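You operate a simulated robot arm through the tools that you are given. There is no shell and no other tool. Be economical: measure what you need, move in short steps, check, and stop when the job is done.

Carry out the task below with a simulated robot arm. There is one attempt and no reset: what you move stays moved.

JOB
Finish the bush with the green band on the drip rack: dry, and free of oil.
Fine: hand clear, hold the blue air button till its drops are gone; then wipe it with the blue cloth pad, pad back; stand the bush on the shut wash tank lid.

Only the result counts: the job must be done as asked and must still hold three seconds after the hand-in. Knocking over, shifting, dropping, spilling or breaking anything else fails it. A push-on lid holds only when it is set on centred and level and pressed home; a screw cap is set on level and turned clockwise until tight. Flat cloth is picked up by pressing the open fingertips on it (5 to 10 N) and closing them slowly along it; thin cloth reads only 2 to 8 mm in the jaws.

ROBOT AND FRAMES
A 6-joint arm with a two-finger parallel gripper, fixed in place. Base frame: the origin is at the foot of the arm, x ahead of it, y to its left, z up. Readings come in m, rad, newtons and seconds.
With the tool pointing down near the work surface it reaches from about 0.22 to 0.62 m from the base axis. Its first joint turns from -1.152 to 1.152 rad. Payload 2.7 kg.
The TCP is the grasp point between the finger pads, 0.023 m short of the fingertips. In the tool frame z runs along the fingers and y along their closing line. Largest opening 0.094 m; finger width 0.038, thickness 0.01; the body of the gripper, 0.054 by 0.096 m, starts 0.039 m behind the TCP.
Orientation is that of the tool frame in the base frame, as [roll, pitch, yaw] about the fixed x, y, z axes, in that order (R = Rz(yaw) Ry(pitch) Rx(roll)). With the fingers straight down and closing along the base's y, the tool's x points along the base's -x, its y along +y and its z along -z.

CONTROLS
- The arm moves only by the tool apply_moves. Its arguments are lists of equal length, an entry for each row: "delta_pos": the shift along the tool's x, y, z in units of 250 mm (1.0 is 250 mm), a list of three; "delta_rot": the turn, a rotation vector about the tool's x, y, z in units of 45 degrees (1.0 is 45 degrees), a list of three; "jaw": the opening in per cent of the stroke, from 0 (shut) to 100 (fully open). In form: {"delta_pos": [[dx, dy, dz], ...], "delta_rot": [[wx, wy, wz], ...], "jaw": [jaw, ...]}. A call has 1 to 10 rows; each row is the pose to reach, as a shift and turn from the pose commanded when the call began, along the tool's axes at that moment. A call with a number of a shift or a turn outside -1 to 1 is refused whole. A row lasts 0.2 s, in which the tool goes at most 0.05 m and 0.15 rad; a call with a longer step from one row to the next is refused whole, and so is a gripper value outside its range. Where a pose cannot be reached the arm comes as near as it can. A force on the tool above 40 N (or 10 N above the force at the start of the call, whichever is more), or a blocked arm, ends the call early, and 0.2 s more pass. Each finger travels about 0.045 m/s and halts on what it meets, pressing with about 37 N; the grip force reading is that of the motor and also rises with nothing between the fingers. The clock runs only during rows and for 0.2 s after the last one: add rows that repeat a pose to give the fingers time. The reply holds the time, the measured pose of the TCP, the force on the tool along the base axes, the opening and the grip force, in the units named above and with some noise.
- Cameras (640 x 400 px; columns grow to the right, rows downward): "scene" is fixed at [0.0777, -0.4384, 1.3979]; the picture's right is [0.77, -0.64, 0.00], its down [-0.40, -0.48, -0.78] and it looks along [0.50, 0.60, -0.63] (base axes); focal length 214 px, centre (320, 200). "wrist" rides on the gripper at [0.086, 0.016, -0.074] in the tool frame; the picture's right is [-0.18, 0.98, 0.00], its down [-0.58, -0.11, -0.81] and it looks along [-0.79, -0.15, 0.59] (tool axes); focal length 243 px, centre (320, 200). There is no depth. A picture from a camera that has moved, and an enlarged one, comes with that camera's place and axes in the base frame and with its lens. The place of the scene camera against the robot may be out by one fixed shift of up to 0.012 m in any direction.
- capture(camera): a new picture of that camera. No time passes.
- inspect(camera, box): a new picture of the part [left, top, right, bottom] of that camera's present view, enlarged. No time passes.
- close_job(): hands the job in; it is judged then, once.

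Work in short steps. Places have to be worked out from the pictures, the camera data and where the tool is seen: move nearer, look again, correct. Check each grasp and each placing, and mend what went wrong. You have 120 turns and 84 pictures in all, those below and enlarged ones among them. Open the gripper and draw the arm clear of the work before you hand the job in, unless the task says otherwise; then end with one line.

The tools are called after "Emit:" as a command line: name --argument value ..., lists and objects as JSON in quotes. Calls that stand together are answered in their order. apply_moves: Moves the arm, as the interface text tells. Its arguments: {"type":"object","properties":{"delta_pos":{"type":"array","items":{"type":"array","items":{"type":"number"}}},"delta_rot":{"type":"array","items":{"type":"array","items":{"type":"number"}}},"jaw":{"type":"array","items":{"type":"number"}}},"required":["delta_pos","delta_rot","jaw"]} The other tools are called the same way: capture (camera) takes a picture; inspect (camera, box) takes an enlarged picture of a part of a camera's view; close_job () hands the job in.

At the start:

```text
clock: 0.0
tcp_pos: [0.2845, -0.2643, 1.2547]
orientation: [-3.141, 0.0, -3.141]
wrist_force: [-0.6, 0.3, 0.1]
finger_gap: 0.0942
gripper_force: 0.1
```

scene: 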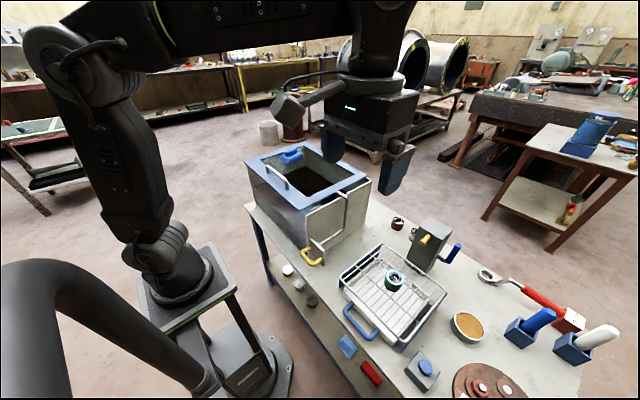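
wrist: 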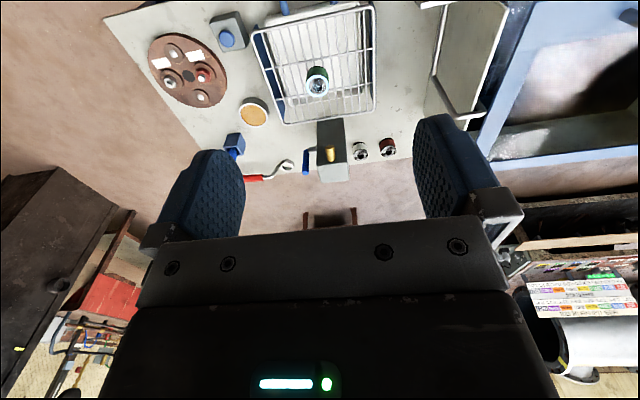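

I start by enlarging the work area to identify the parts.

Emit:
inspect --camera "scene" --box '[320, 200, 480, 300]'

Emit:
inspect --camera "scene" --box '[230, 130, 390, 270]'

Emit:
inspect --camera "scene" --box '[380, 260, 640, 400]'

Emit:
inspect --camera "wrist" --box '[140, 0, 420, 190]'

```text
4.00 times, centred on (400, 250) of scene
camera zoom: at [0.0777, -0.4384, 1.3979], right [0.77, -0.64, 0.0], down [-0.4, -0.48, -0.78], along [0.5, 0.6, -0.63], focal length 858 px, centre (0, 0)
```

zoom: 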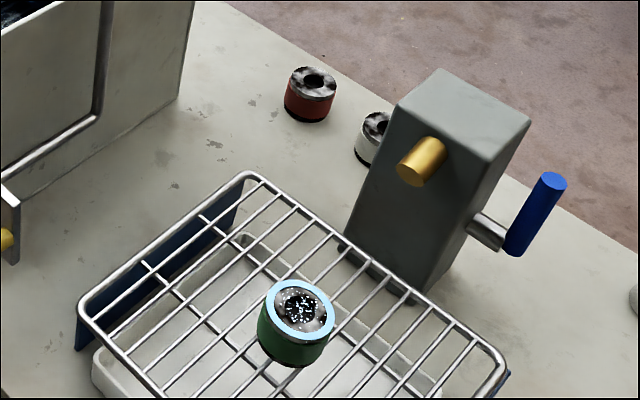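

```text
2.86 times, centred on (310, 200) of scene
camera zoom: at [0.0777, -0.4384, 1.3979], right [0.77, -0.64, 0.0], down [-0.4, -0.48, -0.78], along [0.5, 0.6, -0.63], focal length 613 px, centre (349, 200)
```

zoom: 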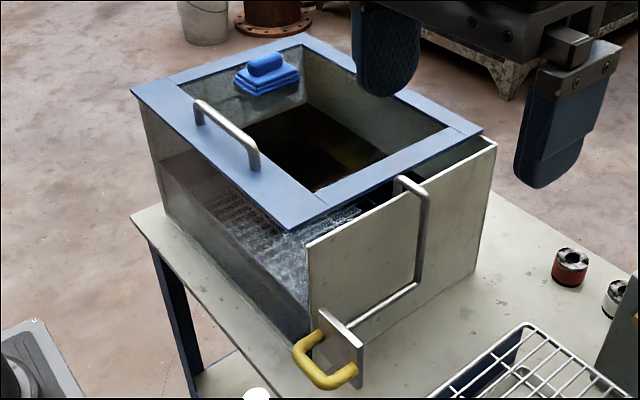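

```text
2.46 times, centred on (510, 330) of scene
camera zoom: at [0.0777, -0.4384, 1.3979], right [0.77, -0.64, 0.0], down [-0.4, -0.48, -0.78], along [0.5, 0.6, -0.63], focal length 528 px, centre (-148, -120)
```

zoom: 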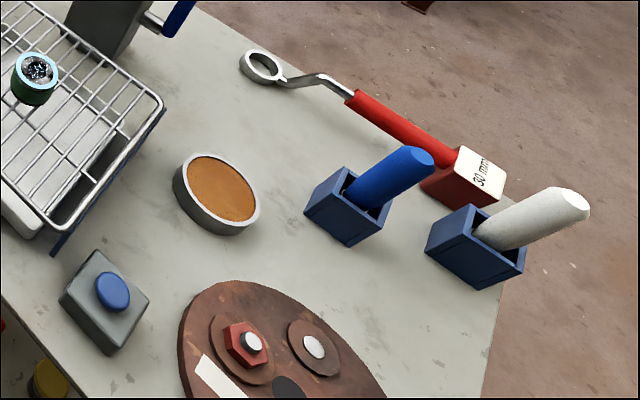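

```text
2.11 times, centred on (280, 95) of wrist
camera zoom: at [0.1968, -0.249, 1.3286], right [0.18, 0.98, 0.0], down [0.58, -0.11, 0.81], along [0.79, -0.15, -0.59], focal length 511 px, centre (404, 421)
```

zoom: 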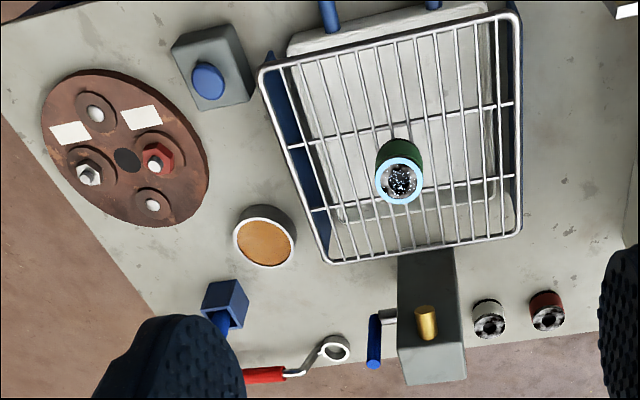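

The blue folded pad seems to lie on the wash tank, the air button is the small grey box. I swing the wrist camera over toward the tank at the same height for a better look.

Emit:
apply_moves --delta_pos '[[0, 0.2, 0], [0, 0.4, 0], [0, 0.6, 0], [0, 0.8, 0], [0, 1.0, 0]]' --delta_rot '[[0, 0, 0], [0, 0, 0], [0, 0, 0], [0, 0, 0], [0, 0, 0]]' --jaw '[100, 100, 100, 100, 100]'

Emit:
capture --camera "wrist"

Emit:
capture --camera "scene"

```text
clock: 1.2
tcp_pos: [0.285, -0.0134, 1.2508]
orientation: [3.141, 0.001, -3.141]
wrist_force: [0.0, 0.2, 0.4]
finger_gap: 0.0943
gripper_force: 0.0
```

```text
77 pictures are left
camera wrist: at [0.1964, 0.0019, 1.3259], right [0.18, 0.98, 0.0], down [0.58, -0.11, 0.81], along [0.79, -0.15, -0.59], focal length 243 px, centre (320, 200)
```

wrist: 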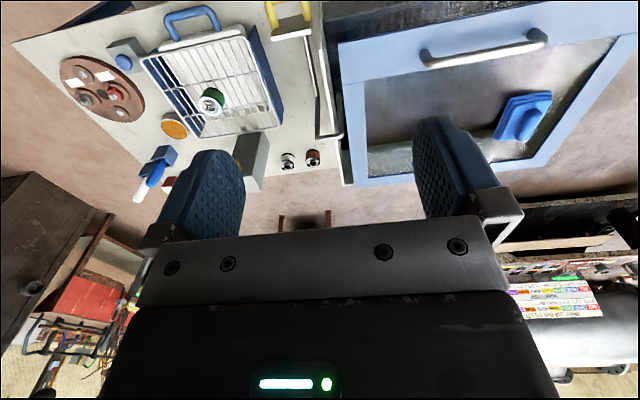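

```text
76 pictures are left
```

scene: 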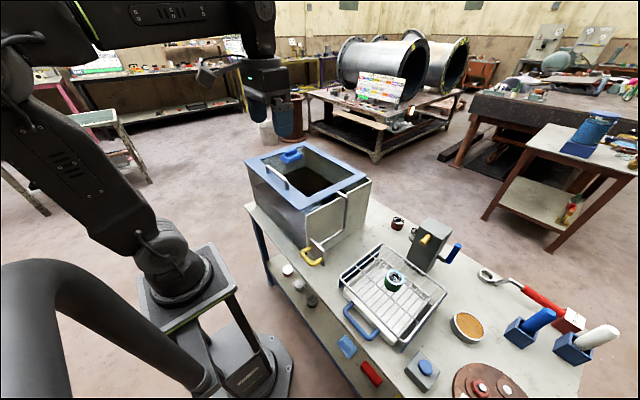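

The tank lid looks like a blue frame with a glazed window, and the pad lies on it. I move further left and take a closer look.

Emit:
apply_moves --delta_pos '[[0, 0.2, 0], [0, 0.4, 0], [0, 0.6, 0], [0, 0.8, 0], [0, 0.9, 0]]' --delta_rot '[[0, 0, 0], [0, 0, 0], [0, 0, 0], [0, 0, 0], [0, 0, 0]]' --jaw '[100, 100, 100, 100, 100]'

Emit:
capture --camera "wrist"

Emit:
inspect --camera "wrist" --box '[220, 0, 460, 180]'

Emit:
inspect --camera "scene" --box '[240, 130, 400, 270]'

```text
clock: 2.4
tcp_pos: [0.2865, 0.2109, 1.2546]
orientation: [3.141, -0.001, -3.141]
wrist_force: [0.6, -0.5, 0.4]
finger_gap: 0.0939
gripper_force: 0.0
```

```text
75 pictures are left
camera wrist: at [0.1966, 0.2272, 1.3283], right [0.18, 0.98, 0.0], down [0.58, -0.11, 0.81], along [0.79, -0.15, -0.59], focal length 243 px, centre (320, 200)
```

wrist: 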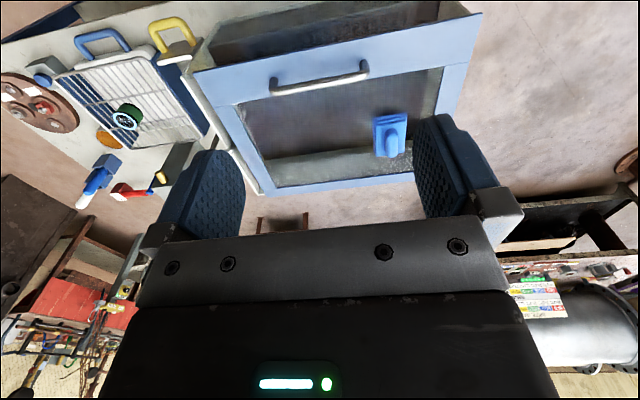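

```text
2.22 times, centred on (340, 90) of wrist
camera zoom: at [0.1966, 0.2272, 1.3283], right [0.18, 0.98, 0.0], down [0.58, -0.11, 0.81], along [0.79, -0.15, -0.59], focal length 539 px, centre (276, 444)
```

zoom: 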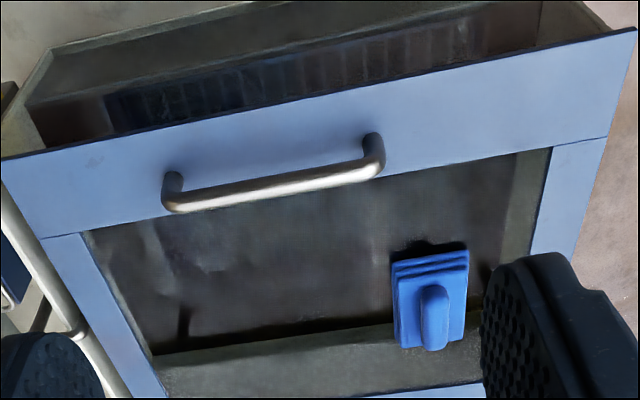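

```text
2.86 times, centred on (320, 200) of scene
camera zoom: at [0.0777, -0.4384, 1.3979], right [0.77, -0.64, 0.0], down [-0.4, -0.48, -0.78], along [0.5, 0.6, -0.63], focal length 613 px, centre (320, 200)
```

zoom: 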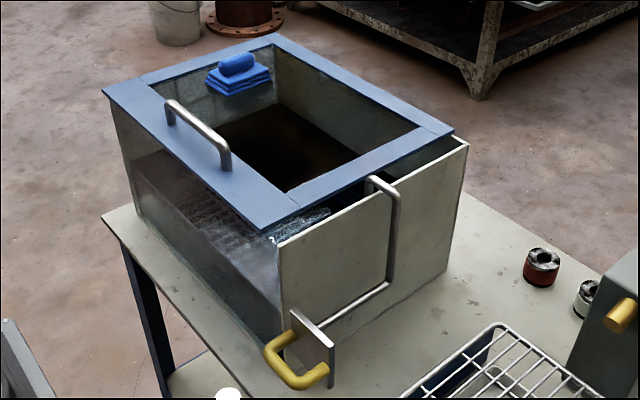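

The lid's frame triangulates to about z≈0.95, roughly level; I need to see whether it is truly shut. I lower the camera near the lid's right edge for a flatter view.

Emit:
apply_moves --delta_pos '[[0.03, -0.15, 0.1], [0.06, -0.3, 0.2], [0.1, -0.45, 0.3], [0.14, -0.6, 0.4], [0.14, -0.7, 0.5], [0.14, -0.75, 0.66]]' --delta_rot '[[0, 0, 0], [0, 0, 0], [0, 0, 0], [0, 0, 0], [0, 0, 0], [0, 0, 0]]' --jaw '[100, 100, 100, 100, 100, 100]'

Emit:
capture --camera "wrist"

```text
clock: 3.8
tcp_pos: [0.2494, 0.0217, 1.0888]
orientation: [-3.141, 0.001, 3.141]
wrist_force: [-0.5, -0.1, 0.2]
finger_gap: 0.0939
gripper_force: 0.1
```

```text
72 pictures are left
camera wrist: at [0.1611, 0.0375, 1.1637], right [0.18, 0.98, 0.0], down [0.58, -0.11, 0.81], along [0.79, -0.15, -0.59], focal length 243 px, centre (320, 200)
```

wrist: 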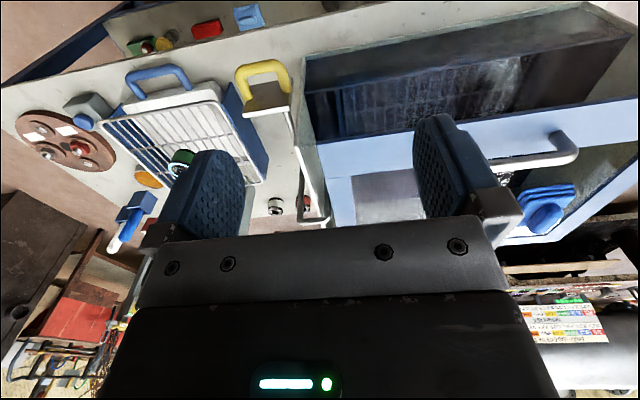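

I enlarge the lid's right edge and the yellow lever in both views.

Emit:
inspect --camera "scene" --box '[296, 165, 376, 275]'

Emit:
inspect --camera "wrist" --box '[230, 0, 430, 230]'

```text
3.64 times, centred on (336, 220) of scene
camera zoom: at [0.0776, -0.4384, 1.3979], right [0.77, -0.64, 0.0], down [-0.4, -0.48, -0.78], along [0.5, 0.6, -0.63], focal length 780 px, centre (262, 127)
```

zoom: 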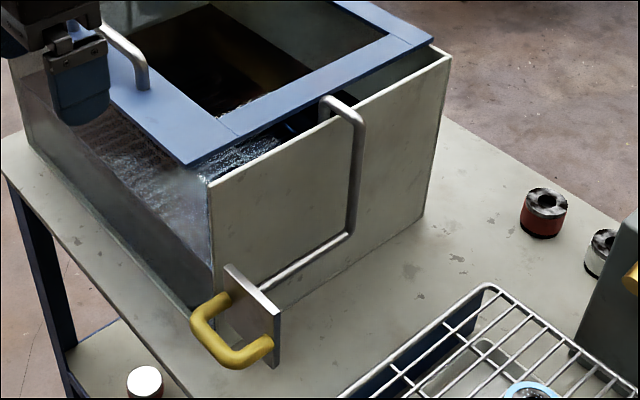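

```text
1.74 times, centred on (330, 115) of wrist
camera zoom: at [0.1611, 0.0375, 1.1637], right [0.18, 0.98, 0.0], down [0.58, -0.11, 0.81], along [0.79, -0.15, -0.59], focal length 422 px, centre (303, 348)
```

zoom: 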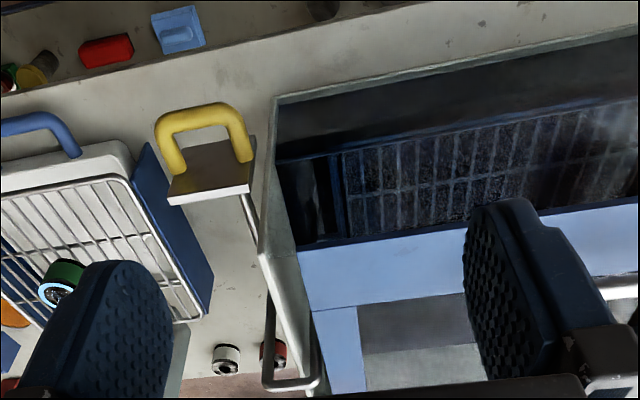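

The lid reads as shut (its edge runs parallel to the wall top; front wall is glass). Now I go toward the bush for a close look, staying high.

Emit:
apply_moves --delta_pos '[[0, -0.2, 0], [0, -0.4, 0], [0, -0.6, 0], [0, -0.8, 0], [0, -1.0, 0]]' --delta_rot '[[0, 0, 0], [0, 0, 0], [0, 0, 0], [0, 0, 0], [0, 0, 0]]' --jaw '[100, 100, 100, 100, 100]'

Emit:
apply_moves --delta_pos '[[-0.15, -0.06, 0.08], [-0.3, -0.12, 0.2], [-0.44, -0.2, 0.35], [-0.44, -0.24, 0.5]]' --delta_rot '[[0, 0, 0], [0, 0, 0], [0, 0, 0], [0, 0, 0]]' --jaw '[100, 100, 100, 100]'

Emit:
capture --camera "wrist"

```text
clock: 5.0
tcp_pos: [0.2485, -0.2285, 1.0864]
orientation: [-3.14, -0.002, 3.141]
wrist_force: [-0.2, 1.1, 0.3]
finger_gap: 0.0942
gripper_force: 0.0
```

```text
refused: row 2 steps farther than a row can; nothing moved
```

```text
69 pictures are left
camera wrist: at [0.1605, -0.2131, 1.1618], right [0.18, 0.98, 0.0], down [0.58, -0.11, 0.81], along [0.79, -0.15, -0.59], focal length 243 px, centre (320, 200)
```

wrist: 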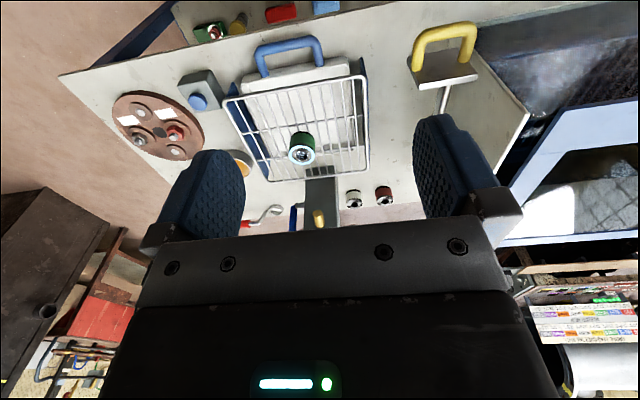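

Resending the approach in smaller steps; bush triangulates to about (0.45, -0.304), top near z 0.83.

Emit:
apply_moves --delta_pos '[[-0.12, -0.06, 0.08], [-0.24, -0.12, 0.18], [-0.34, -0.16, 0.3], [-0.4, -0.2, 0.42]]' --delta_rot '[[0, 0, 0], [0, 0, 0], [0, 0, 0], [0, 0, 0]]' --jaw '[100, 100, 100, 100]'

Emit:
capture --camera "wrist"

```text
clock: 6.0
tcp_pos: [0.3514, -0.2777, 0.9804]
orientation: [3.141, -0.002, 3.141]
wrist_force: [0.5, -0.4, 0.7]
finger_gap: 0.094
gripper_force: 0.0
```

```text
68 pictures are left
camera wrist: at [0.2637, -0.2618, 1.0561], right [0.18, 0.98, 0.0], down [0.58, -0.11, 0.81], along [0.79, -0.15, -0.59], focal length 243 px, centre (320, 200)
```

wrist: 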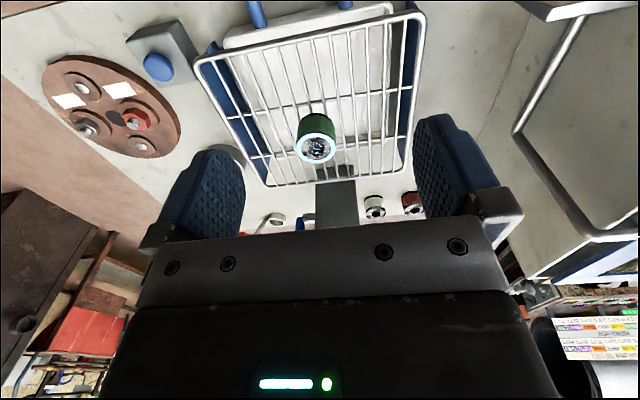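

Emit:
inspect --camera "wrist" --box '[280, 90, 360, 170]'

Emit:
inspect --camera "scene" --box '[370, 255, 420, 305]'

```text
5.00 times, centred on (320, 130) of wrist
camera zoom: at [0.2637, -0.2618, 1.0561], right [0.18, 0.98, 0.0], down [0.58, -0.11, 0.81], along [0.79, -0.15, -0.59], focal length 1213 px, centre (320, 550)
```

zoom: 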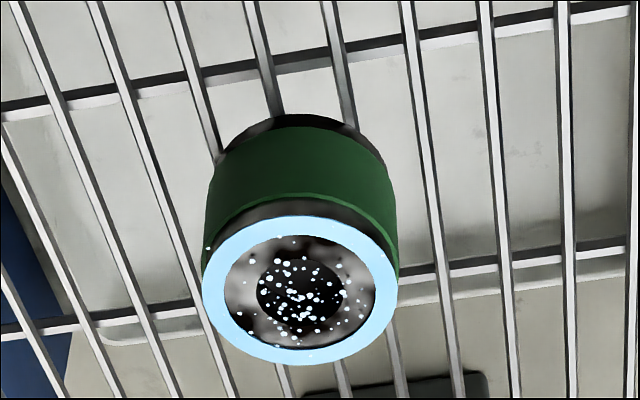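

```text
8.00 times, centred on (395, 280) of scene
camera zoom: at [0.0777, -0.4384, 1.3979], right [0.77, -0.64, 0.0], down [-0.4, -0.48, -0.78], along [0.5, 0.6, -0.63], focal length 1716 px, centre (-280, -440)
```

zoom: 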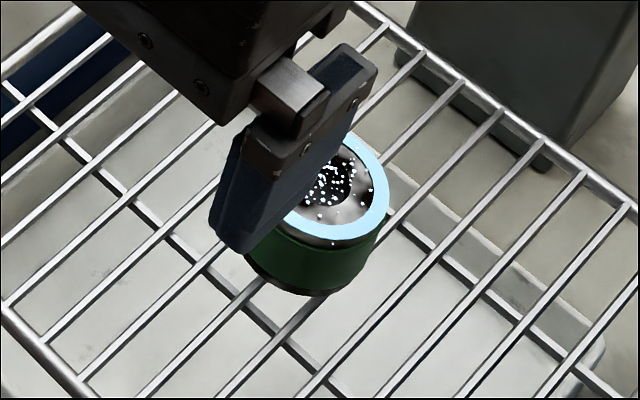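

Drops sit in the bore of the green bush with a pale blue ring on top. The air button triangulates to (0.3685, -0.482, 0.75). I move above it with the jaws closing.

Emit:
apply_moves --delta_pos '[[-0.02, -0.19, 0], [-0.04, -0.38, 0], [-0.06, -0.57, 0], [-0.068, -0.76, 0], [-0.068, -0.817, 0.15], [-0.068, -0.817, 0.34], [-0.068, -0.817, 0.5], [-0.068, -0.817, 0.5], [-0.068, -0.817, 0.5]]' --delta_rot '[[0, 0, 0], [0, 0, 0], [0, 0, 0], [0, 0, 0], [0, 0, 0], [0, 0, 0], [0, 0, 0], [0, 0, 0], [0, 0, 0]]' --jaw '[0, 0, 0, 0, 0, 0, 0, 0, 0]'

Emit:
capture --camera "wrist"

Emit:
inspect --camera "scene" --box '[360, 250, 520, 390]'

```text
clock: 8.0
tcp_pos: [0.3653, -0.4822, 0.8561]
orientation: [-3.141, 0.0, 3.141]
wrist_force: [-0.5, -1.0, 0.1]
finger_gap: 0.0002
gripper_force: 36.7
```

```text
65 pictures are left
camera wrist: at [0.2777, -0.4676, 0.9318], right [0.18, 0.98, 0.0], down [0.58, -0.11, 0.81], along [0.79, -0.15, -0.59], focal length 243 px, centre (320, 200)
```

wrist: 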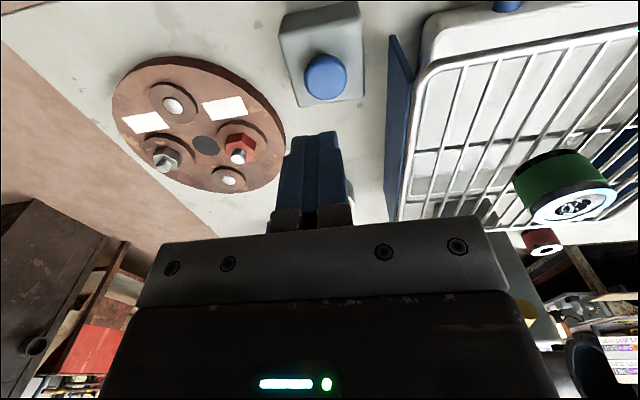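

```text
2.86 times, centred on (440, 320) of scene
camera zoom: at [0.0777, -0.4384, 1.3979], right [0.77, -0.64, 0.0], down [-0.4, -0.48, -0.78], along [0.5, 0.6, -0.63], focal length 613 px, centre (-23, -143)
```

zoom: 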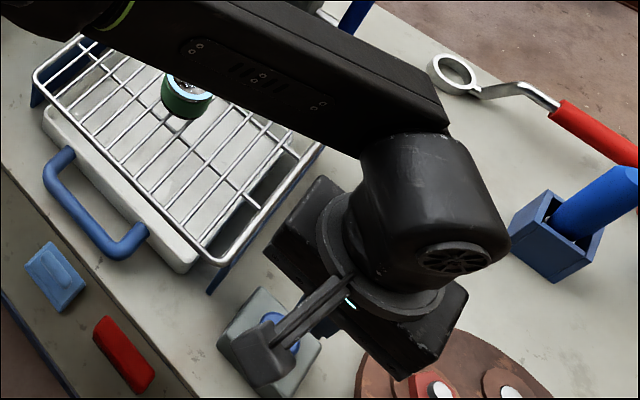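

Button centre re-measured at (0.369, -0.481). I descend onto it and press slowly.

Emit:
apply_moves --delta_pos '[[-0.014, 0.004, 0.15], [-0.014, 0.004, 0.28], [-0.014, 0.004, 0.31], [-0.014, 0.004, 0.33]]' --delta_rot '[[0, 0, 0], [0, 0, 0], [0, 0, 0], [0, 0, 0]]' --jaw '[0, 0, 0, 0]'

Emit:
inspect --camera "wrist" --box '[220, 0, 640, 260]'

```text
clock: 9.0
tcp_pos: [0.3712, -0.4814, 0.7781]
orientation: [-3.141, 0.0, -3.141]
wrist_force: [0.0, 0.1, 2.4]
finger_gap: 0.0
gripper_force: 36.9
```

```text
1.52 times, centred on (430, 130) of wrist
camera zoom: at [0.2827, -0.4653, 0.8524], right [0.18, 0.98, 0.0], down [0.58, -0.11, 0.81], along [0.79, -0.15, -0.59], focal length 370 px, centre (152, 307)
```

zoom: 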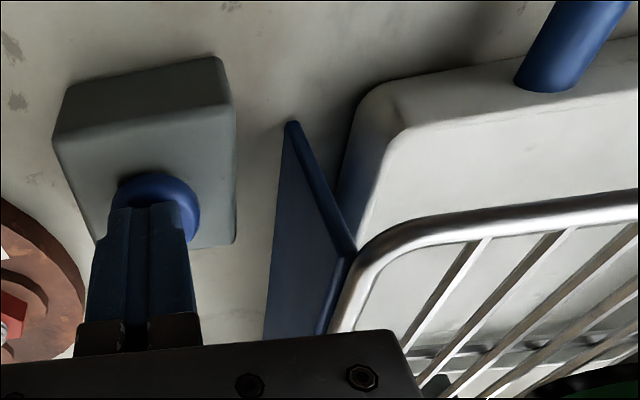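

Contact has begun (2.4 N). I press a few mm more and hold.

Emit:
apply_moves --delta_pos '[[0, 0, 0.012], [0, 0, 0.02], [0, 0, 0.02], [0, 0, 0.02], [0, 0, 0.02]]' --delta_rot '[[0, 0, 0], [0, 0, 0], [0, 0, 0], [0, 0, 0], [0, 0, 0]]' --jaw '[0, 0, 0, 0, 0]'

Emit:
inspect --camera "scene" --box '[360, 240, 460, 310]'

```text
clock: 10.2
tcp_pos: [0.3709, -0.4815, 0.7734]
orientation: [-3.137, 0.002, 3.14]
wrist_force: [-6.8, 5.9, 27.3]
finger_gap: 0.0001
gripper_force: 37.0
```

```text
5.71 times, centred on (410, 275) of scene
camera zoom: at [0.0772, -0.4378, 1.3981], right [0.77, -0.64, 0.0], down [-0.4, -0.48, -0.78], along [0.5, 0.6, -0.63], focal length 1226 px, centre (-194, -229)
```

zoom: 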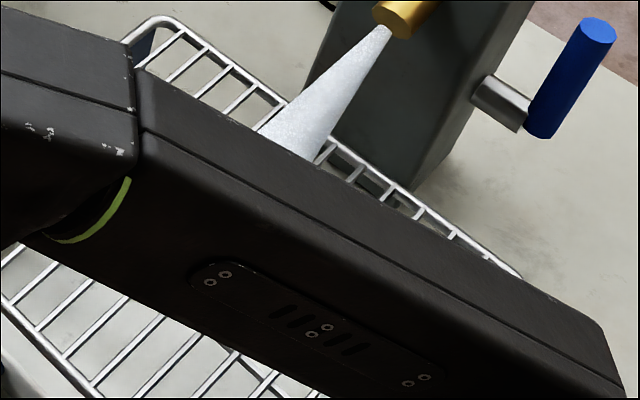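

Air is on. I keep holding for a couple of seconds and look at the bush with the wrist camera.

Emit:
apply_moves --delta_pos '[[0, 0, 0], [0, 0, 0], [0, 0, 0], [0, 0, 0], [0, 0, 0], [0, 0, 0], [0, 0, 0], [0, 0, 0], [0, 0, 0], [0, 0, 0]]' --delta_rot '[[0, 0, 0], [0, 0, 0], [0, 0, 0], [0, 0, 0], [0, 0, 0], [0, 0, 0], [0, 0, 0], [0, 0, 0], [0, 0, 0], [0, 0, 0]]' --jaw '[0, 0, 0, 0, 0, 0, 0, 0, 0, 0]'

Emit:
inspect --camera "wrist" --box '[480, 100, 640, 300]'

```text
clock: 12.4
tcp_pos: [0.3704, -0.4812, 0.775]
orientation: [-3.138, 0.004, -3.141]
wrist_force: [-3.3, 1.7, 25.1]
finger_gap: 0.0
gripper_force: 36.9
```

```text
2.00 times, centred on (560, 200) of wrist
camera zoom: at [0.2828, -0.4653, 0.8484], right [0.18, 0.98, 0.0], down [0.58, -0.11, 0.81], along [0.79, -0.15, -0.59], focal length 485 px, centre (-160, 200)
```

zoom: 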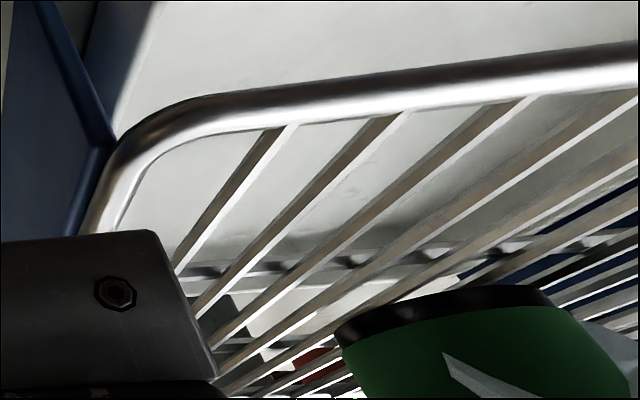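

The jet still hits the bush; top isn't visible from here. I hold about 4 s more, then rise and check.

Emit:
apply_moves --delta_pos '[[0, 0, 0], [0, 0, 0], [0, 0, 0], [0, 0, 0], [0, 0, 0], [0, 0, 0], [0, 0, 0], [0, 0, 0], [0, 0, 0], [0, 0, 0]]' --delta_rot '[[0, 0, 0], [0, 0, 0], [0, 0, 0], [0, 0, 0], [0, 0, 0], [0, 0, 0], [0, 0, 0], [0, 0, 0], [0, 0, 0], [0, 0, 0]]' --jaw '[0, 0, 0, 0, 0, 0, 0, 0, 0, 0]'

Emit:
apply_moves --delta_pos '[[0, 0, 0], [0, 0, 0], [0, 0, 0], [0, 0, 0], [0, 0, 0], [0, 0, 0], [0, 0, 0], [0, 0, 0], [0, 0, 0], [0, 0, 0]]' --delta_rot '[[0, 0, 0], [0, 0, 0], [0, 0, 0], [0, 0, 0], [0, 0, 0], [0, 0, 0], [0, 0, 0], [0, 0, 0], [0, 0, 0], [0, 0, 0]]' --jaw '[0, 0, 0, 0, 0, 0, 0, 0, 0, 0]'

Emit:
apply_moves --delta_pos '[[0, 0, -0.04], [0, 0, -0.2], [0, 0, -0.4], [0, 0, -0.6], [0, 0, -0.8]]' --delta_rot '[[0, 0, 0], [0, 0, 0], [0, 0, 0], [0, 0, 0], [0, 0, 0]]' --jaw '[0, 0, 0, 0, 0]'

Emit:
capture --camera "wrist"

```text
clock: 14.6
tcp_pos: [0.3708, -0.4825, 0.7729]
orientation: [-3.139, 0.003, 3.142]
wrist_force: [-2.0, 0.4, 24.6]
finger_gap: 0.0
gripper_force: 37.1
```

```text
clock: 16.8
tcp_pos: [0.3701, -0.4818, 0.7739]
orientation: [-3.137, 0.003, 3.141]
wrist_force: [-1.6, 0.2, 24.2]
finger_gap: 0.0
gripper_force: 37.1
```

```text
clock: 18.0
tcp_pos: [0.3707, -0.481, 0.9732]
orientation: [3.139, 0.001, 3.141]
wrist_force: [-0.3, -0.1, 0.0]
finger_gap: 0.0
gripper_force: 36.7
```

```text
60 pictures are left
camera wrist: at [0.2826, -0.4641, 1.0471], right [0.18, 0.98, 0.0], down [0.58, -0.11, 0.81], along [0.79, -0.15, -0.59], focal length 243 px, centre (320, 200)
```

wrist: 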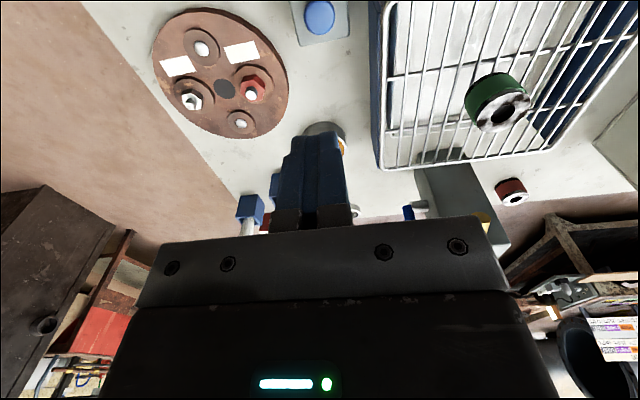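

Emit:
inspect --camera "wrist" --box '[455, 60, 545, 140]'

```text
5.00 times, centred on (500, 100) of wrist
camera zoom: at [0.2826, -0.4641, 1.0471], right [0.18, 0.98, 0.0], down [0.58, -0.11, 0.81], along [0.79, -0.15, -0.59], focal length 1213 px, centre (-580, 700)
```

zoom: 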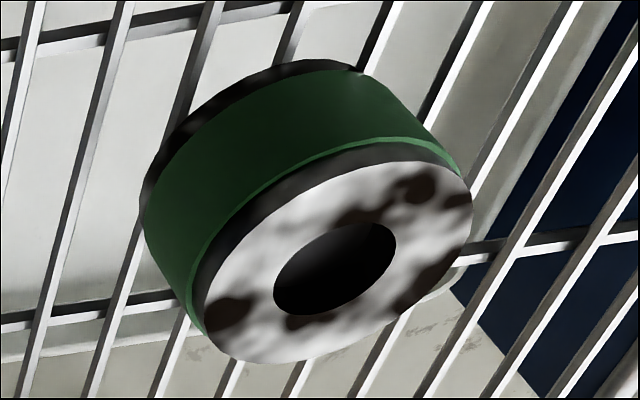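

The bush is dry now; dark patches on its top face are the oil. Next the pad: I rise and travel left over the bench to the tank.

Emit:
apply_moves --delta_pos '[[0, 0, -0.19], [0, 0.05, -0.38], [0.05, 0.2, -0.5], [0.1, 0.38, -0.55], [0.12, 0.57, -0.6], [0.12, 0.77, -0.6], [0.12, 0.96, -0.6]]' --delta_rot '[[0, 0, 0], [0, 0, 0], [0, 0, 0], [0, 0, 0], [0, 0, 0], [0, 0, 0], [0, 0, 0]]' --jaw '[100, 100, 100, 100, 100, 100, 100]'

Emit:
apply_moves --delta_pos '[[0, 0.2, 0], [0, 0.4, 0], [0, 0.6, 0], [0, 0.8, 0], [0, 1.0, 0]]' --delta_rot '[[0, 0, 0], [0, 0, 0], [0, 0, 0], [0, 0, 0], [0, 0, 0]]' --jaw '[100, 100, 100, 100, 100]'

Emit:
apply_moves --delta_pos '[[0, 0.2, 0], [0, 0.4, 0], [0, 0.6, 0], [0, 0.8, 0], [0, 1.0, 0]]' --delta_rot '[[0, 0, 0], [0, 0, 0], [0, 0, 0], [0, 0, 0], [0, 0, 0]]' --jaw '[100, 100, 100, 100, 100]'

Emit:
capture --camera "wrist"

```text
clock: 19.6
tcp_pos: [0.342, -0.2413, 1.1206]
orientation: [-3.141, -0.001, 3.139]
wrist_force: [0.1, -0.4, 0.2]
finger_gap: 0.094
gripper_force: 0.1
```

```text
clock: 20.8
tcp_pos: [0.3408, 0.0094, 1.1178]
orientation: [-3.141, 0.0, 3.139]
wrist_force: [0.3, 0.4, 0.0]
finger_gap: 0.094
gripper_force: 0.1
```

```text
clock: 22.0
tcp_pos: [0.3397, 0.2598, 1.1205]
orientation: [3.14, -0.002, -3.141]
wrist_force: [-0.5, -0.4, 0.2]
finger_gap: 0.0941
gripper_force: 0.0
```

```text
58 pictures are left
camera wrist: at [0.2519, 0.2751, 1.1963], right [0.18, 0.98, 0.0], down [0.58, -0.11, 0.81], along [0.79, -0.15, -0.59], focal length 243 px, centre (320, 200)
```

wrist: 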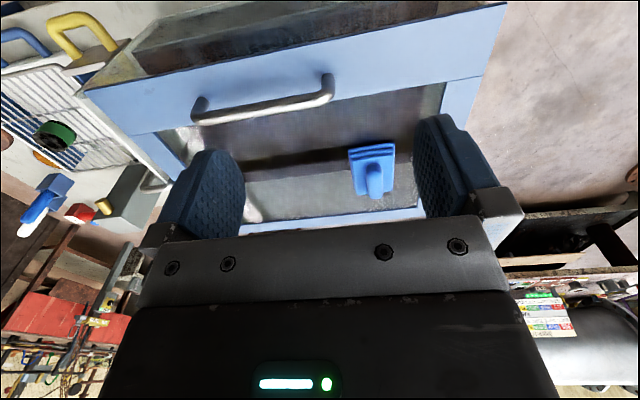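

Emit:
inspect --camera "wrist" --box '[330, 120, 420, 220]'

Emit:
inspect --camera "scene" --box '[260, 130, 330, 180]'

```text
4.00 times, centred on (375, 170) of wrist
camera zoom: at [0.2519, 0.2751, 1.1963], right [0.18, 0.98, 0.0], down [0.58, -0.11, 0.81], along [0.79, -0.15, -0.59], focal length 970 px, centre (100, 320)
```

zoom: 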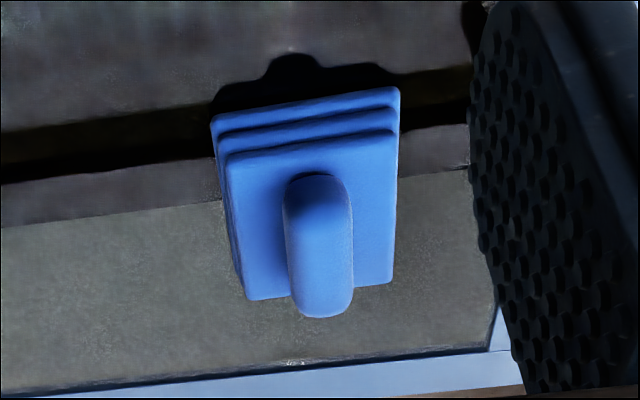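

```text
8.00 times, centred on (295, 155) of scene
camera zoom: at [0.0776, -0.4384, 1.3979], right [0.77, -0.64, 0.0], down [-0.4, -0.48, -0.78], along [0.5, 0.6, -0.63], focal length 1716 px, centre (520, 560)
```

zoom: 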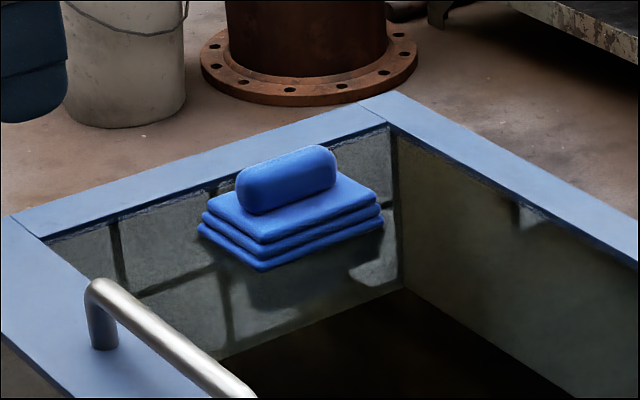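

The pad sits on the lid's glass, aligned with the base axes; grip bar runs along x, centred near (0.522, 0.302), pad top ≈0.953. I go above it.

Emit:
apply_moves --delta_pos '[[-0.19, 0.05, 0.0], [-0.37, 0.1, 0.05], [-0.54, 0.15, 0.1], [-0.72, 0.168, 0.16], [-0.725, 0.168, 0.25]]' --delta_rot '[[0, 0, 0], [0, 0, 0], [0, 0, 0], [0, 0, 0], [0, 0, 0]]' --jaw '[100, 100, 100, 100, 100]'

Emit:
inspect --camera "scene" --box '[250, 110, 350, 180]'

Emit:
capture --camera "wrist"

```text
clock: 23.2
tcp_pos: [0.5213, 0.3025, 1.0566]
orientation: [-3.14, -0.001, 3.141]
wrist_force: [0.2, -0.4, 0.1]
finger_gap: 0.0939
gripper_force: 0.1
```

```text
5.71 times, centred on (300, 145) of scene
camera zoom: at [0.0777, -0.4384, 1.3979], right [0.77, -0.64, 0.0], down [-0.4, -0.48, -0.78], along [0.5, 0.6, -0.63], focal length 1226 px, centre (434, 514)
```

zoom: 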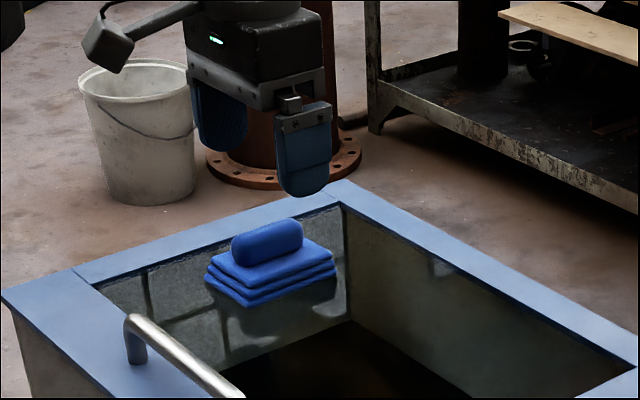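

```text
54 pictures are left
camera wrist: at [0.4327, 0.3185, 1.1321], right [0.18, 0.98, 0.0], down [0.58, -0.11, 0.81], along [0.79, -0.15, -0.59], focal length 243 px, centre (320, 200)
```

wrist: 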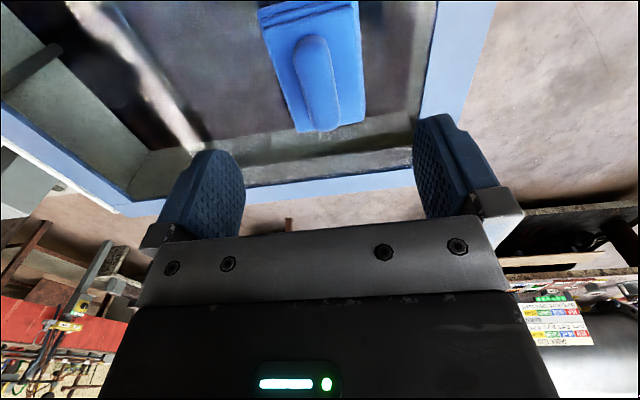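

Grip centre confirmed at about (0.521, 0.300). I descend with jaws half open to just above the pad's cloth.

Emit:
apply_moves --delta_pos '[[0, -0.008, 0.1], [0, -0.008, 0.2], [0, -0.008, 0.26], [0, -0.008, 0.29]]' --delta_rot '[[0, 0, 0], [0, 0, 0], [0, 0, 0], [0, 0, 0]]' --jaw '[60, 55, 55, 55]'

Emit:
inspect --camera "scene" --box '[260, 125, 330, 175]'

```text
clock: 24.2
tcp_pos: [0.5209, 0.3001, 0.9893]
orientation: [3.138, 0.008, 3.141]
wrist_force: [-8.6, -3.0, 23.8]
finger_gap: 0.0518
gripper_force: 0.0
```

```text
8.00 times, centred on (295, 150) of scene
camera zoom: at [0.077, -0.4387, 1.3978], right [0.77, -0.64, 0.0], down [-0.4, -0.48, -0.78], along [0.5, 0.6, -0.63], focal length 1716 px, centre (520, 600)
```

zoom: 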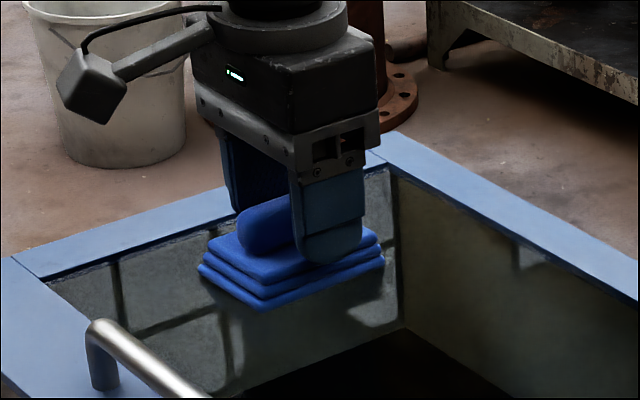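

Fingertips already press the pad (24 N), so the cloth top is near z 0.967. I back off about 4 mm and close on the grip.

Emit:
apply_moves --delta_pos '[[0, 0, -0.024], [0, 0, -0.024], [0, 0, -0.024], [0, 0, -0.024], [0, 0, -0.024], [0, 0, -0.024]]' --delta_rot '[[0, 0, 0], [0, 0, 0], [0, 0, 0], [0, 0, 0], [0, 0, 0], [0, 0, 0]]' --jaw '[55, 0, 0, 0, 0, 0]'

```text
clock: 25.6
tcp_pos: [0.5219, 0.3004, 0.9906]
orientation: [3.141, 0.002, -3.14]
wrist_force: [0.1, -0.3, -0.3]
finger_gap: 0.0212
gripper_force: 36.3
```

Gripped the bar (21 mm) at TCP (0.522, 0.300, 0.9906) — that's my return pose. I lift and check.

Emit:
apply_moves --delta_pos '[[0, 0, -0.05], [0, 0, -0.2], [0, 0, -0.4], [0, 0, -0.56]]' --delta_rot '[[0, 0, 0], [0, 0, 0], [0, 0, 0], [0, 0, 0]]' --jaw '[0, 0, 0, 0]'

Emit:
inspect --camera "scene" --box '[250, 70, 350, 180]'

```text
clock: 26.6
tcp_pos: [0.515, 0.2946, 1.1294]
orientation: [-3.141, 0.0, -3.142]
wrist_force: [0.1, 0.0, -0.2]
finger_gap: 0.0211
gripper_force: 36.3
out of reach, approached as far as the arm can: row 4
```

```text
3.64 times, centred on (300, 125) of scene
camera zoom: at [0.0777, -0.4384, 1.3979], right [0.77, -0.64, 0.0], down [-0.4, -0.48, -0.78], along [0.5, 0.6, -0.63], focal length 780 px, centre (393, 473)
```

zoom: 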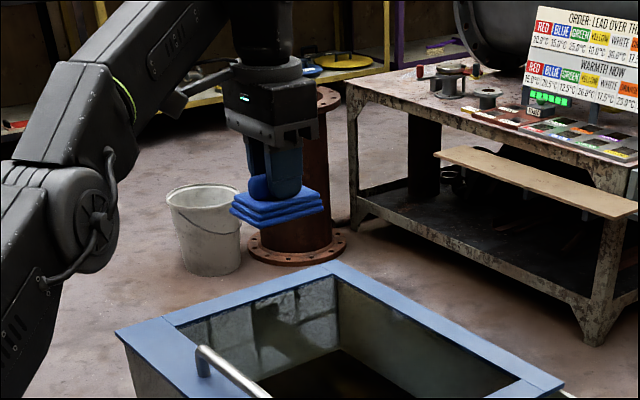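

Pad is securely held. I carry it high over to above the bush (top-face centre ≈ (0.4645, -0.305, 0.825)).

Emit:
apply_moves --delta_pos '[[0.05, -0.19, 0], [0.1, -0.37, 0], [0.15, -0.56, 0], [0.2, -0.74, 0], [0.2, -0.93, 0]]' --delta_rot '[[0, 0, 0], [0, 0, 0], [0, 0, 0], [0, 0, 0], [0, 0, 0]]' --jaw '[0, 0, 0, 0, 0]'

Emit:
apply_moves --delta_pos '[[0, -0.19, 0], [0, -0.37, 0], [0, -0.56, 0], [0, -0.74, 0], [0, -0.93, 0]]' --delta_rot '[[0, 0, 0], [0, 0, 0], [0, 0, 0], [0, 0, 0], [0, 0, 0]]' --jaw '[0, 0, 0, 0, 0]'

```text
clock: 27.8
tcp_pos: [0.4628, 0.0602, 1.1288]
orientation: [-3.141, -0.001, -3.14]
wrist_force: [-0.5, -0.1, -0.6]
finger_gap: 0.0214
gripper_force: 36.9
```

```text
clock: 29.0
tcp_pos: [0.4638, -0.1703, 1.1284]
orientation: [-3.141, 0.0, 3.141]
wrist_force: [0.2, 0.6, -0.7]
finger_gap: 0.021
gripper_force: 37.3
```

Continue to above the bush and lower to z≈0.93.

Emit:
apply_moves --delta_pos '[[0, -0.18, 0], [0, -0.36, 0], [0, -0.54, 0], [0, -0.54, 0.19], [0, -0.54, 0.38], [0, -0.54, 0.57], [0, -0.54, 0.77]]' --delta_rot '[[0, 0, 0], [0, 0, 0], [0, 0, 0], [0, 0, 0], [0, 0, 0], [0, 0, 0], [0, 0, 0]]' --jaw '[0, 0, 0, 0, 0, 0, 0]'

Emit:
capture --camera "wrist"

Emit:
inspect --camera "scene" --box '[340, 210, 460, 310]'

```text
clock: 30.6
tcp_pos: [0.4632, -0.305, 0.9363]
orientation: [-3.141, 0.002, 3.141]
wrist_force: [-0.1, 0.2, -1.1]
finger_gap: 0.0212
gripper_force: 36.8
```

```text
51 pictures are left
camera wrist: at [0.3756, -0.2893, 1.0121], right [0.18, 0.98, 0.0], down [0.58, -0.11, 0.81], along [0.79, -0.15, -0.59], focal length 243 px, centre (320, 200)
```

wrist: 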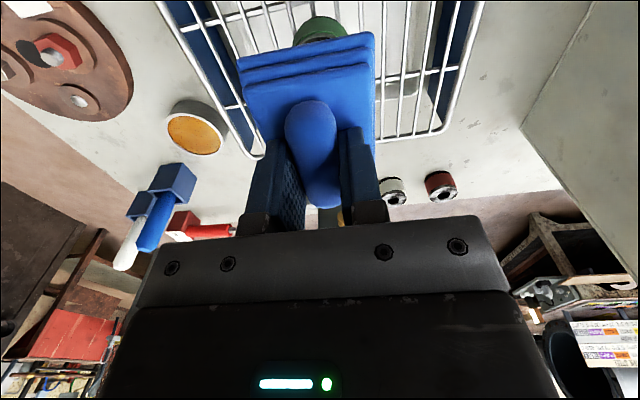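

```text
4.00 times, centred on (400, 260) of scene
camera zoom: at [0.0777, -0.4384, 1.3979], right [0.77, -0.64, 0.0], down [-0.4, -0.48, -0.78], along [0.5, 0.6, -0.63], focal length 858 px, centre (0, -40)
```

zoom: 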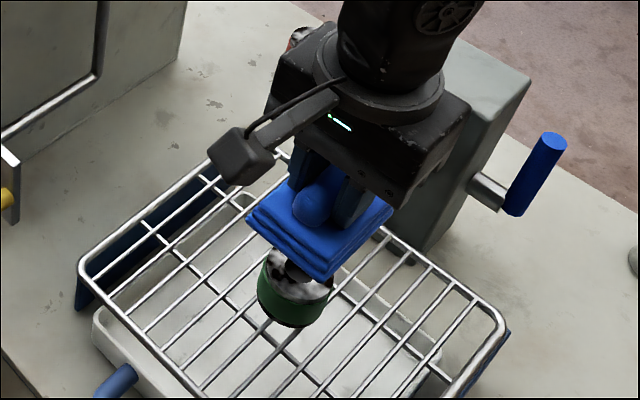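

Pad is above the bush. I lower toward contact in fine steps.

Emit:
apply_moves --delta_pos '[[0, 0, 0.1], [0, 0, 0.18], [0, 0, 0.2], [0, 0, 0.212], [0, 0, 0.224]]' --delta_rot '[[0, 0, 0], [0, 0, 0], [0, 0, 0], [0, 0, 0], [0, 0, 0]]' --jaw '[0, 0, 0, 0, 0]'

Emit:
inspect --camera "scene" --box '[360, 230, 450, 300]'

```text
clock: 31.8
tcp_pos: [0.4645, -0.3049, 0.8799]
orientation: [3.142, -0.001, -3.141]
wrist_force: [-0.3, 0.4, -0.1]
finger_gap: 0.021
gripper_force: 37.1
```

```text
5.71 times, centred on (405, 265) of scene
camera zoom: at [0.0777, -0.4384, 1.3979], right [0.77, -0.64, 0.0], down [-0.4, -0.48, -0.78], along [0.5, 0.6, -0.63], focal length 1226 px, centre (-166, -171)
```

zoom: 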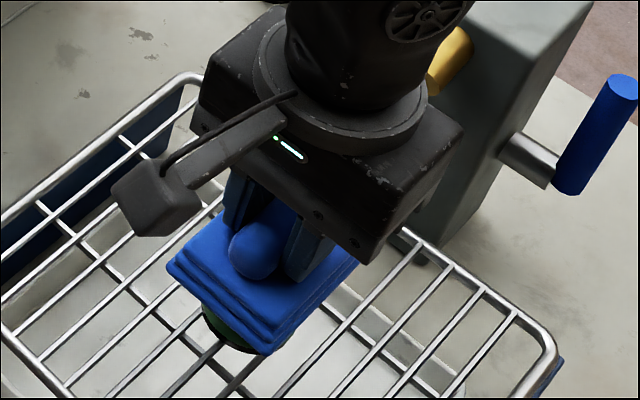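

No contact yet (≈0 N). I continue down in 2 mm steps.

Emit:
apply_moves --delta_pos '[[0, 0, 0.008], [0, 0, 0.016], [0, 0, 0.016]]' --delta_rot '[[0, 0, 0], [0, 0, 0], [0, 0, 0]]' --jaw '[0, 0, 0]'

Emit:
apply_moves --delta_pos '[[0, 0, 0.008], [0, 0, 0.012], [0, 0, 0.012]]' --delta_rot '[[0, 0, 0], [0, 0, 0], [0, 0, 0]]' --jaw '[0, 0, 0]'

```text
clock: 32.6
tcp_pos: [0.4643, -0.3055, 0.8769]
orientation: [3.141, 0.001, -3.141]
wrist_force: [-0.9, -0.2, 0.0]
finger_gap: 0.0211
gripper_force: 37.0
```

```text
clock: 33.4
tcp_pos: [0.4644, -0.3064, 0.8738]
orientation: [3.141, -0.001, 3.142]
wrist_force: [-0.4, -0.3, -1.8]
finger_gap: 0.0213
gripper_force: 37.2
```

Emit:
apply_moves --delta_pos '[[0, 0, 0.008], [0, 0, 0.012], [0, 0, 0.012]]' --delta_rot '[[0, 0, 0], [0, 0, 0], [0, 0, 0]]' --jaw '[0, 0, 0]'

Emit:
apply_moves --delta_pos '[[0, 0, 0.008], [0, 0, 0.008]]' --delta_rot '[[0, 0, 0], [0, 0, 0]]' --jaw '[0, 0]'

Emit:
inspect --camera "wrist" --box '[220, 0, 400, 120]'

```text
clock: 34.2
tcp_pos: [0.465, -0.305, 0.87]
orientation: [3.141, 0.0, -3.141]
wrist_force: [-0.2, 0.6, -0.9]
finger_gap: 0.0213
gripper_force: 37.5
```

```text
clock: 34.8
tcp_pos: [0.4637, -0.304, 0.8684]
orientation: [3.141, 0.001, 3.141]
wrist_force: [0.1, 0.4, 0.0]
finger_gap: 0.021
gripper_force: 36.8
```

```text
3.33 times, centred on (310, 60) of wrist
camera zoom: at [0.3763, -0.289, 0.9434], right [0.18, 0.98, 0.0], down [0.58, -0.11, 0.81], along [0.79, -0.15, -0.59], focal length 809 px, centre (353, 667)
```

zoom: 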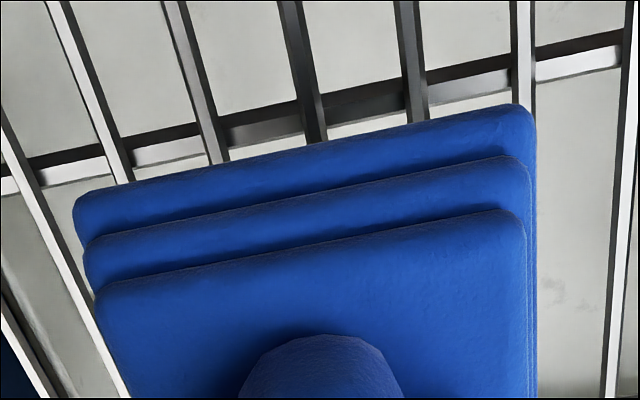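

Still no contact; continuing down 3 mm at a time.

Emit:
apply_moves --delta_pos '[[0, 0, 0.006], [0, 0, 0.012], [0, 0, 0.012]]' --delta_rot '[[0, 0, 0], [0, 0, 0], [0, 0, 0]]' --jaw '[0, 0, 0]'

Emit:
apply_moves --delta_pos '[[0, 0, 0.008], [0, 0, 0.008]]' --delta_rot '[[0, 0, 0], [0, 0, 0]]' --jaw '[0, 0]'

```text
clock: 35.6
tcp_pos: [0.465, -0.3062, 0.8687]
orientation: [-3.139, 0.005, -3.141]
wrist_force: [-8.5, 6.8, 31.3]
finger_gap: 0.0213
gripper_force: 37.2
```

```text
clock: 36.2
tcp_pos: [0.4659, -0.3056, 0.8683]
orientation: [-3.137, 0.008, 3.142]
wrist_force: [-8.3, 4.8, 43.9]
finger_gap: 0.0212
gripper_force: 36.9
```

Contact at TCP z≈0.869, now pressing too hard (44 N). I ease back to light pressure.

Emit:
apply_moves --delta_pos '[[0, 0, -0.01], [0, 0, -0.02], [0, 0, -0.02]]' --delta_rot '[[0, 0, 0], [0, 0, 0], [0, 0, 0]]' --jaw '[0, 0, 0]'

```text
clock: 37.0
tcp_pos: [0.4639, -0.3048, 0.8681]
orientation: [3.139, 0.002, 3.14]
wrist_force: [4.3, -2.9, 11.7]
finger_gap: 0.0213
gripper_force: 36.6
```

Pressing at about 12 N. I wipe with gentle strokes in x and y.

Emit:
apply_moves --delta_pos '[[0.03, 0, 0], [0.06, 0, 0], [0.03, 0, 0], [0, 0, 0], [-0.03, 0, 0], [-0.06, 0, 0], [-0.03, 0, 0], [0, 0, 0], [0, 0, 0]]' --delta_rot '[[0, 0, 0], [0, 0, 0], [0, 0, 0], [0, 0, 0], [0, 0, 0], [0, 0, 0], [0, 0, 0], [0, 0, 0], [0, 0, 0]]' --jaw '[0, 0, 0, 0, 0, 0, 0, 0, 0]'

Emit:
inspect --camera "scene" --box '[360, 230, 450, 300]'

```text
clock: 39.0
tcp_pos: [0.4646, -0.3056, 0.8683]
orientation: [-3.142, 0.003, 3.141]
wrist_force: [4.8, 0.2, 10.7]
finger_gap: 0.0211
gripper_force: 37.1
```

```text
5.71 times, centred on (405, 265) of scene
camera zoom: at [0.0776, -0.4382, 1.398], right [0.77, -0.64, 0.0], down [-0.4, -0.48, -0.78], along [0.5, 0.6, -0.63], focal length 1226 px, centre (-166, -171)
```

zoom: 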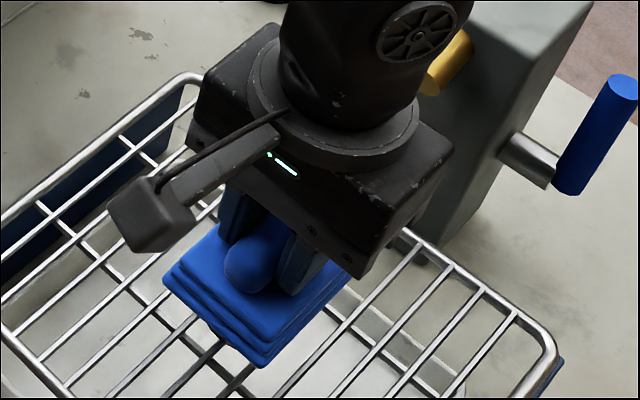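

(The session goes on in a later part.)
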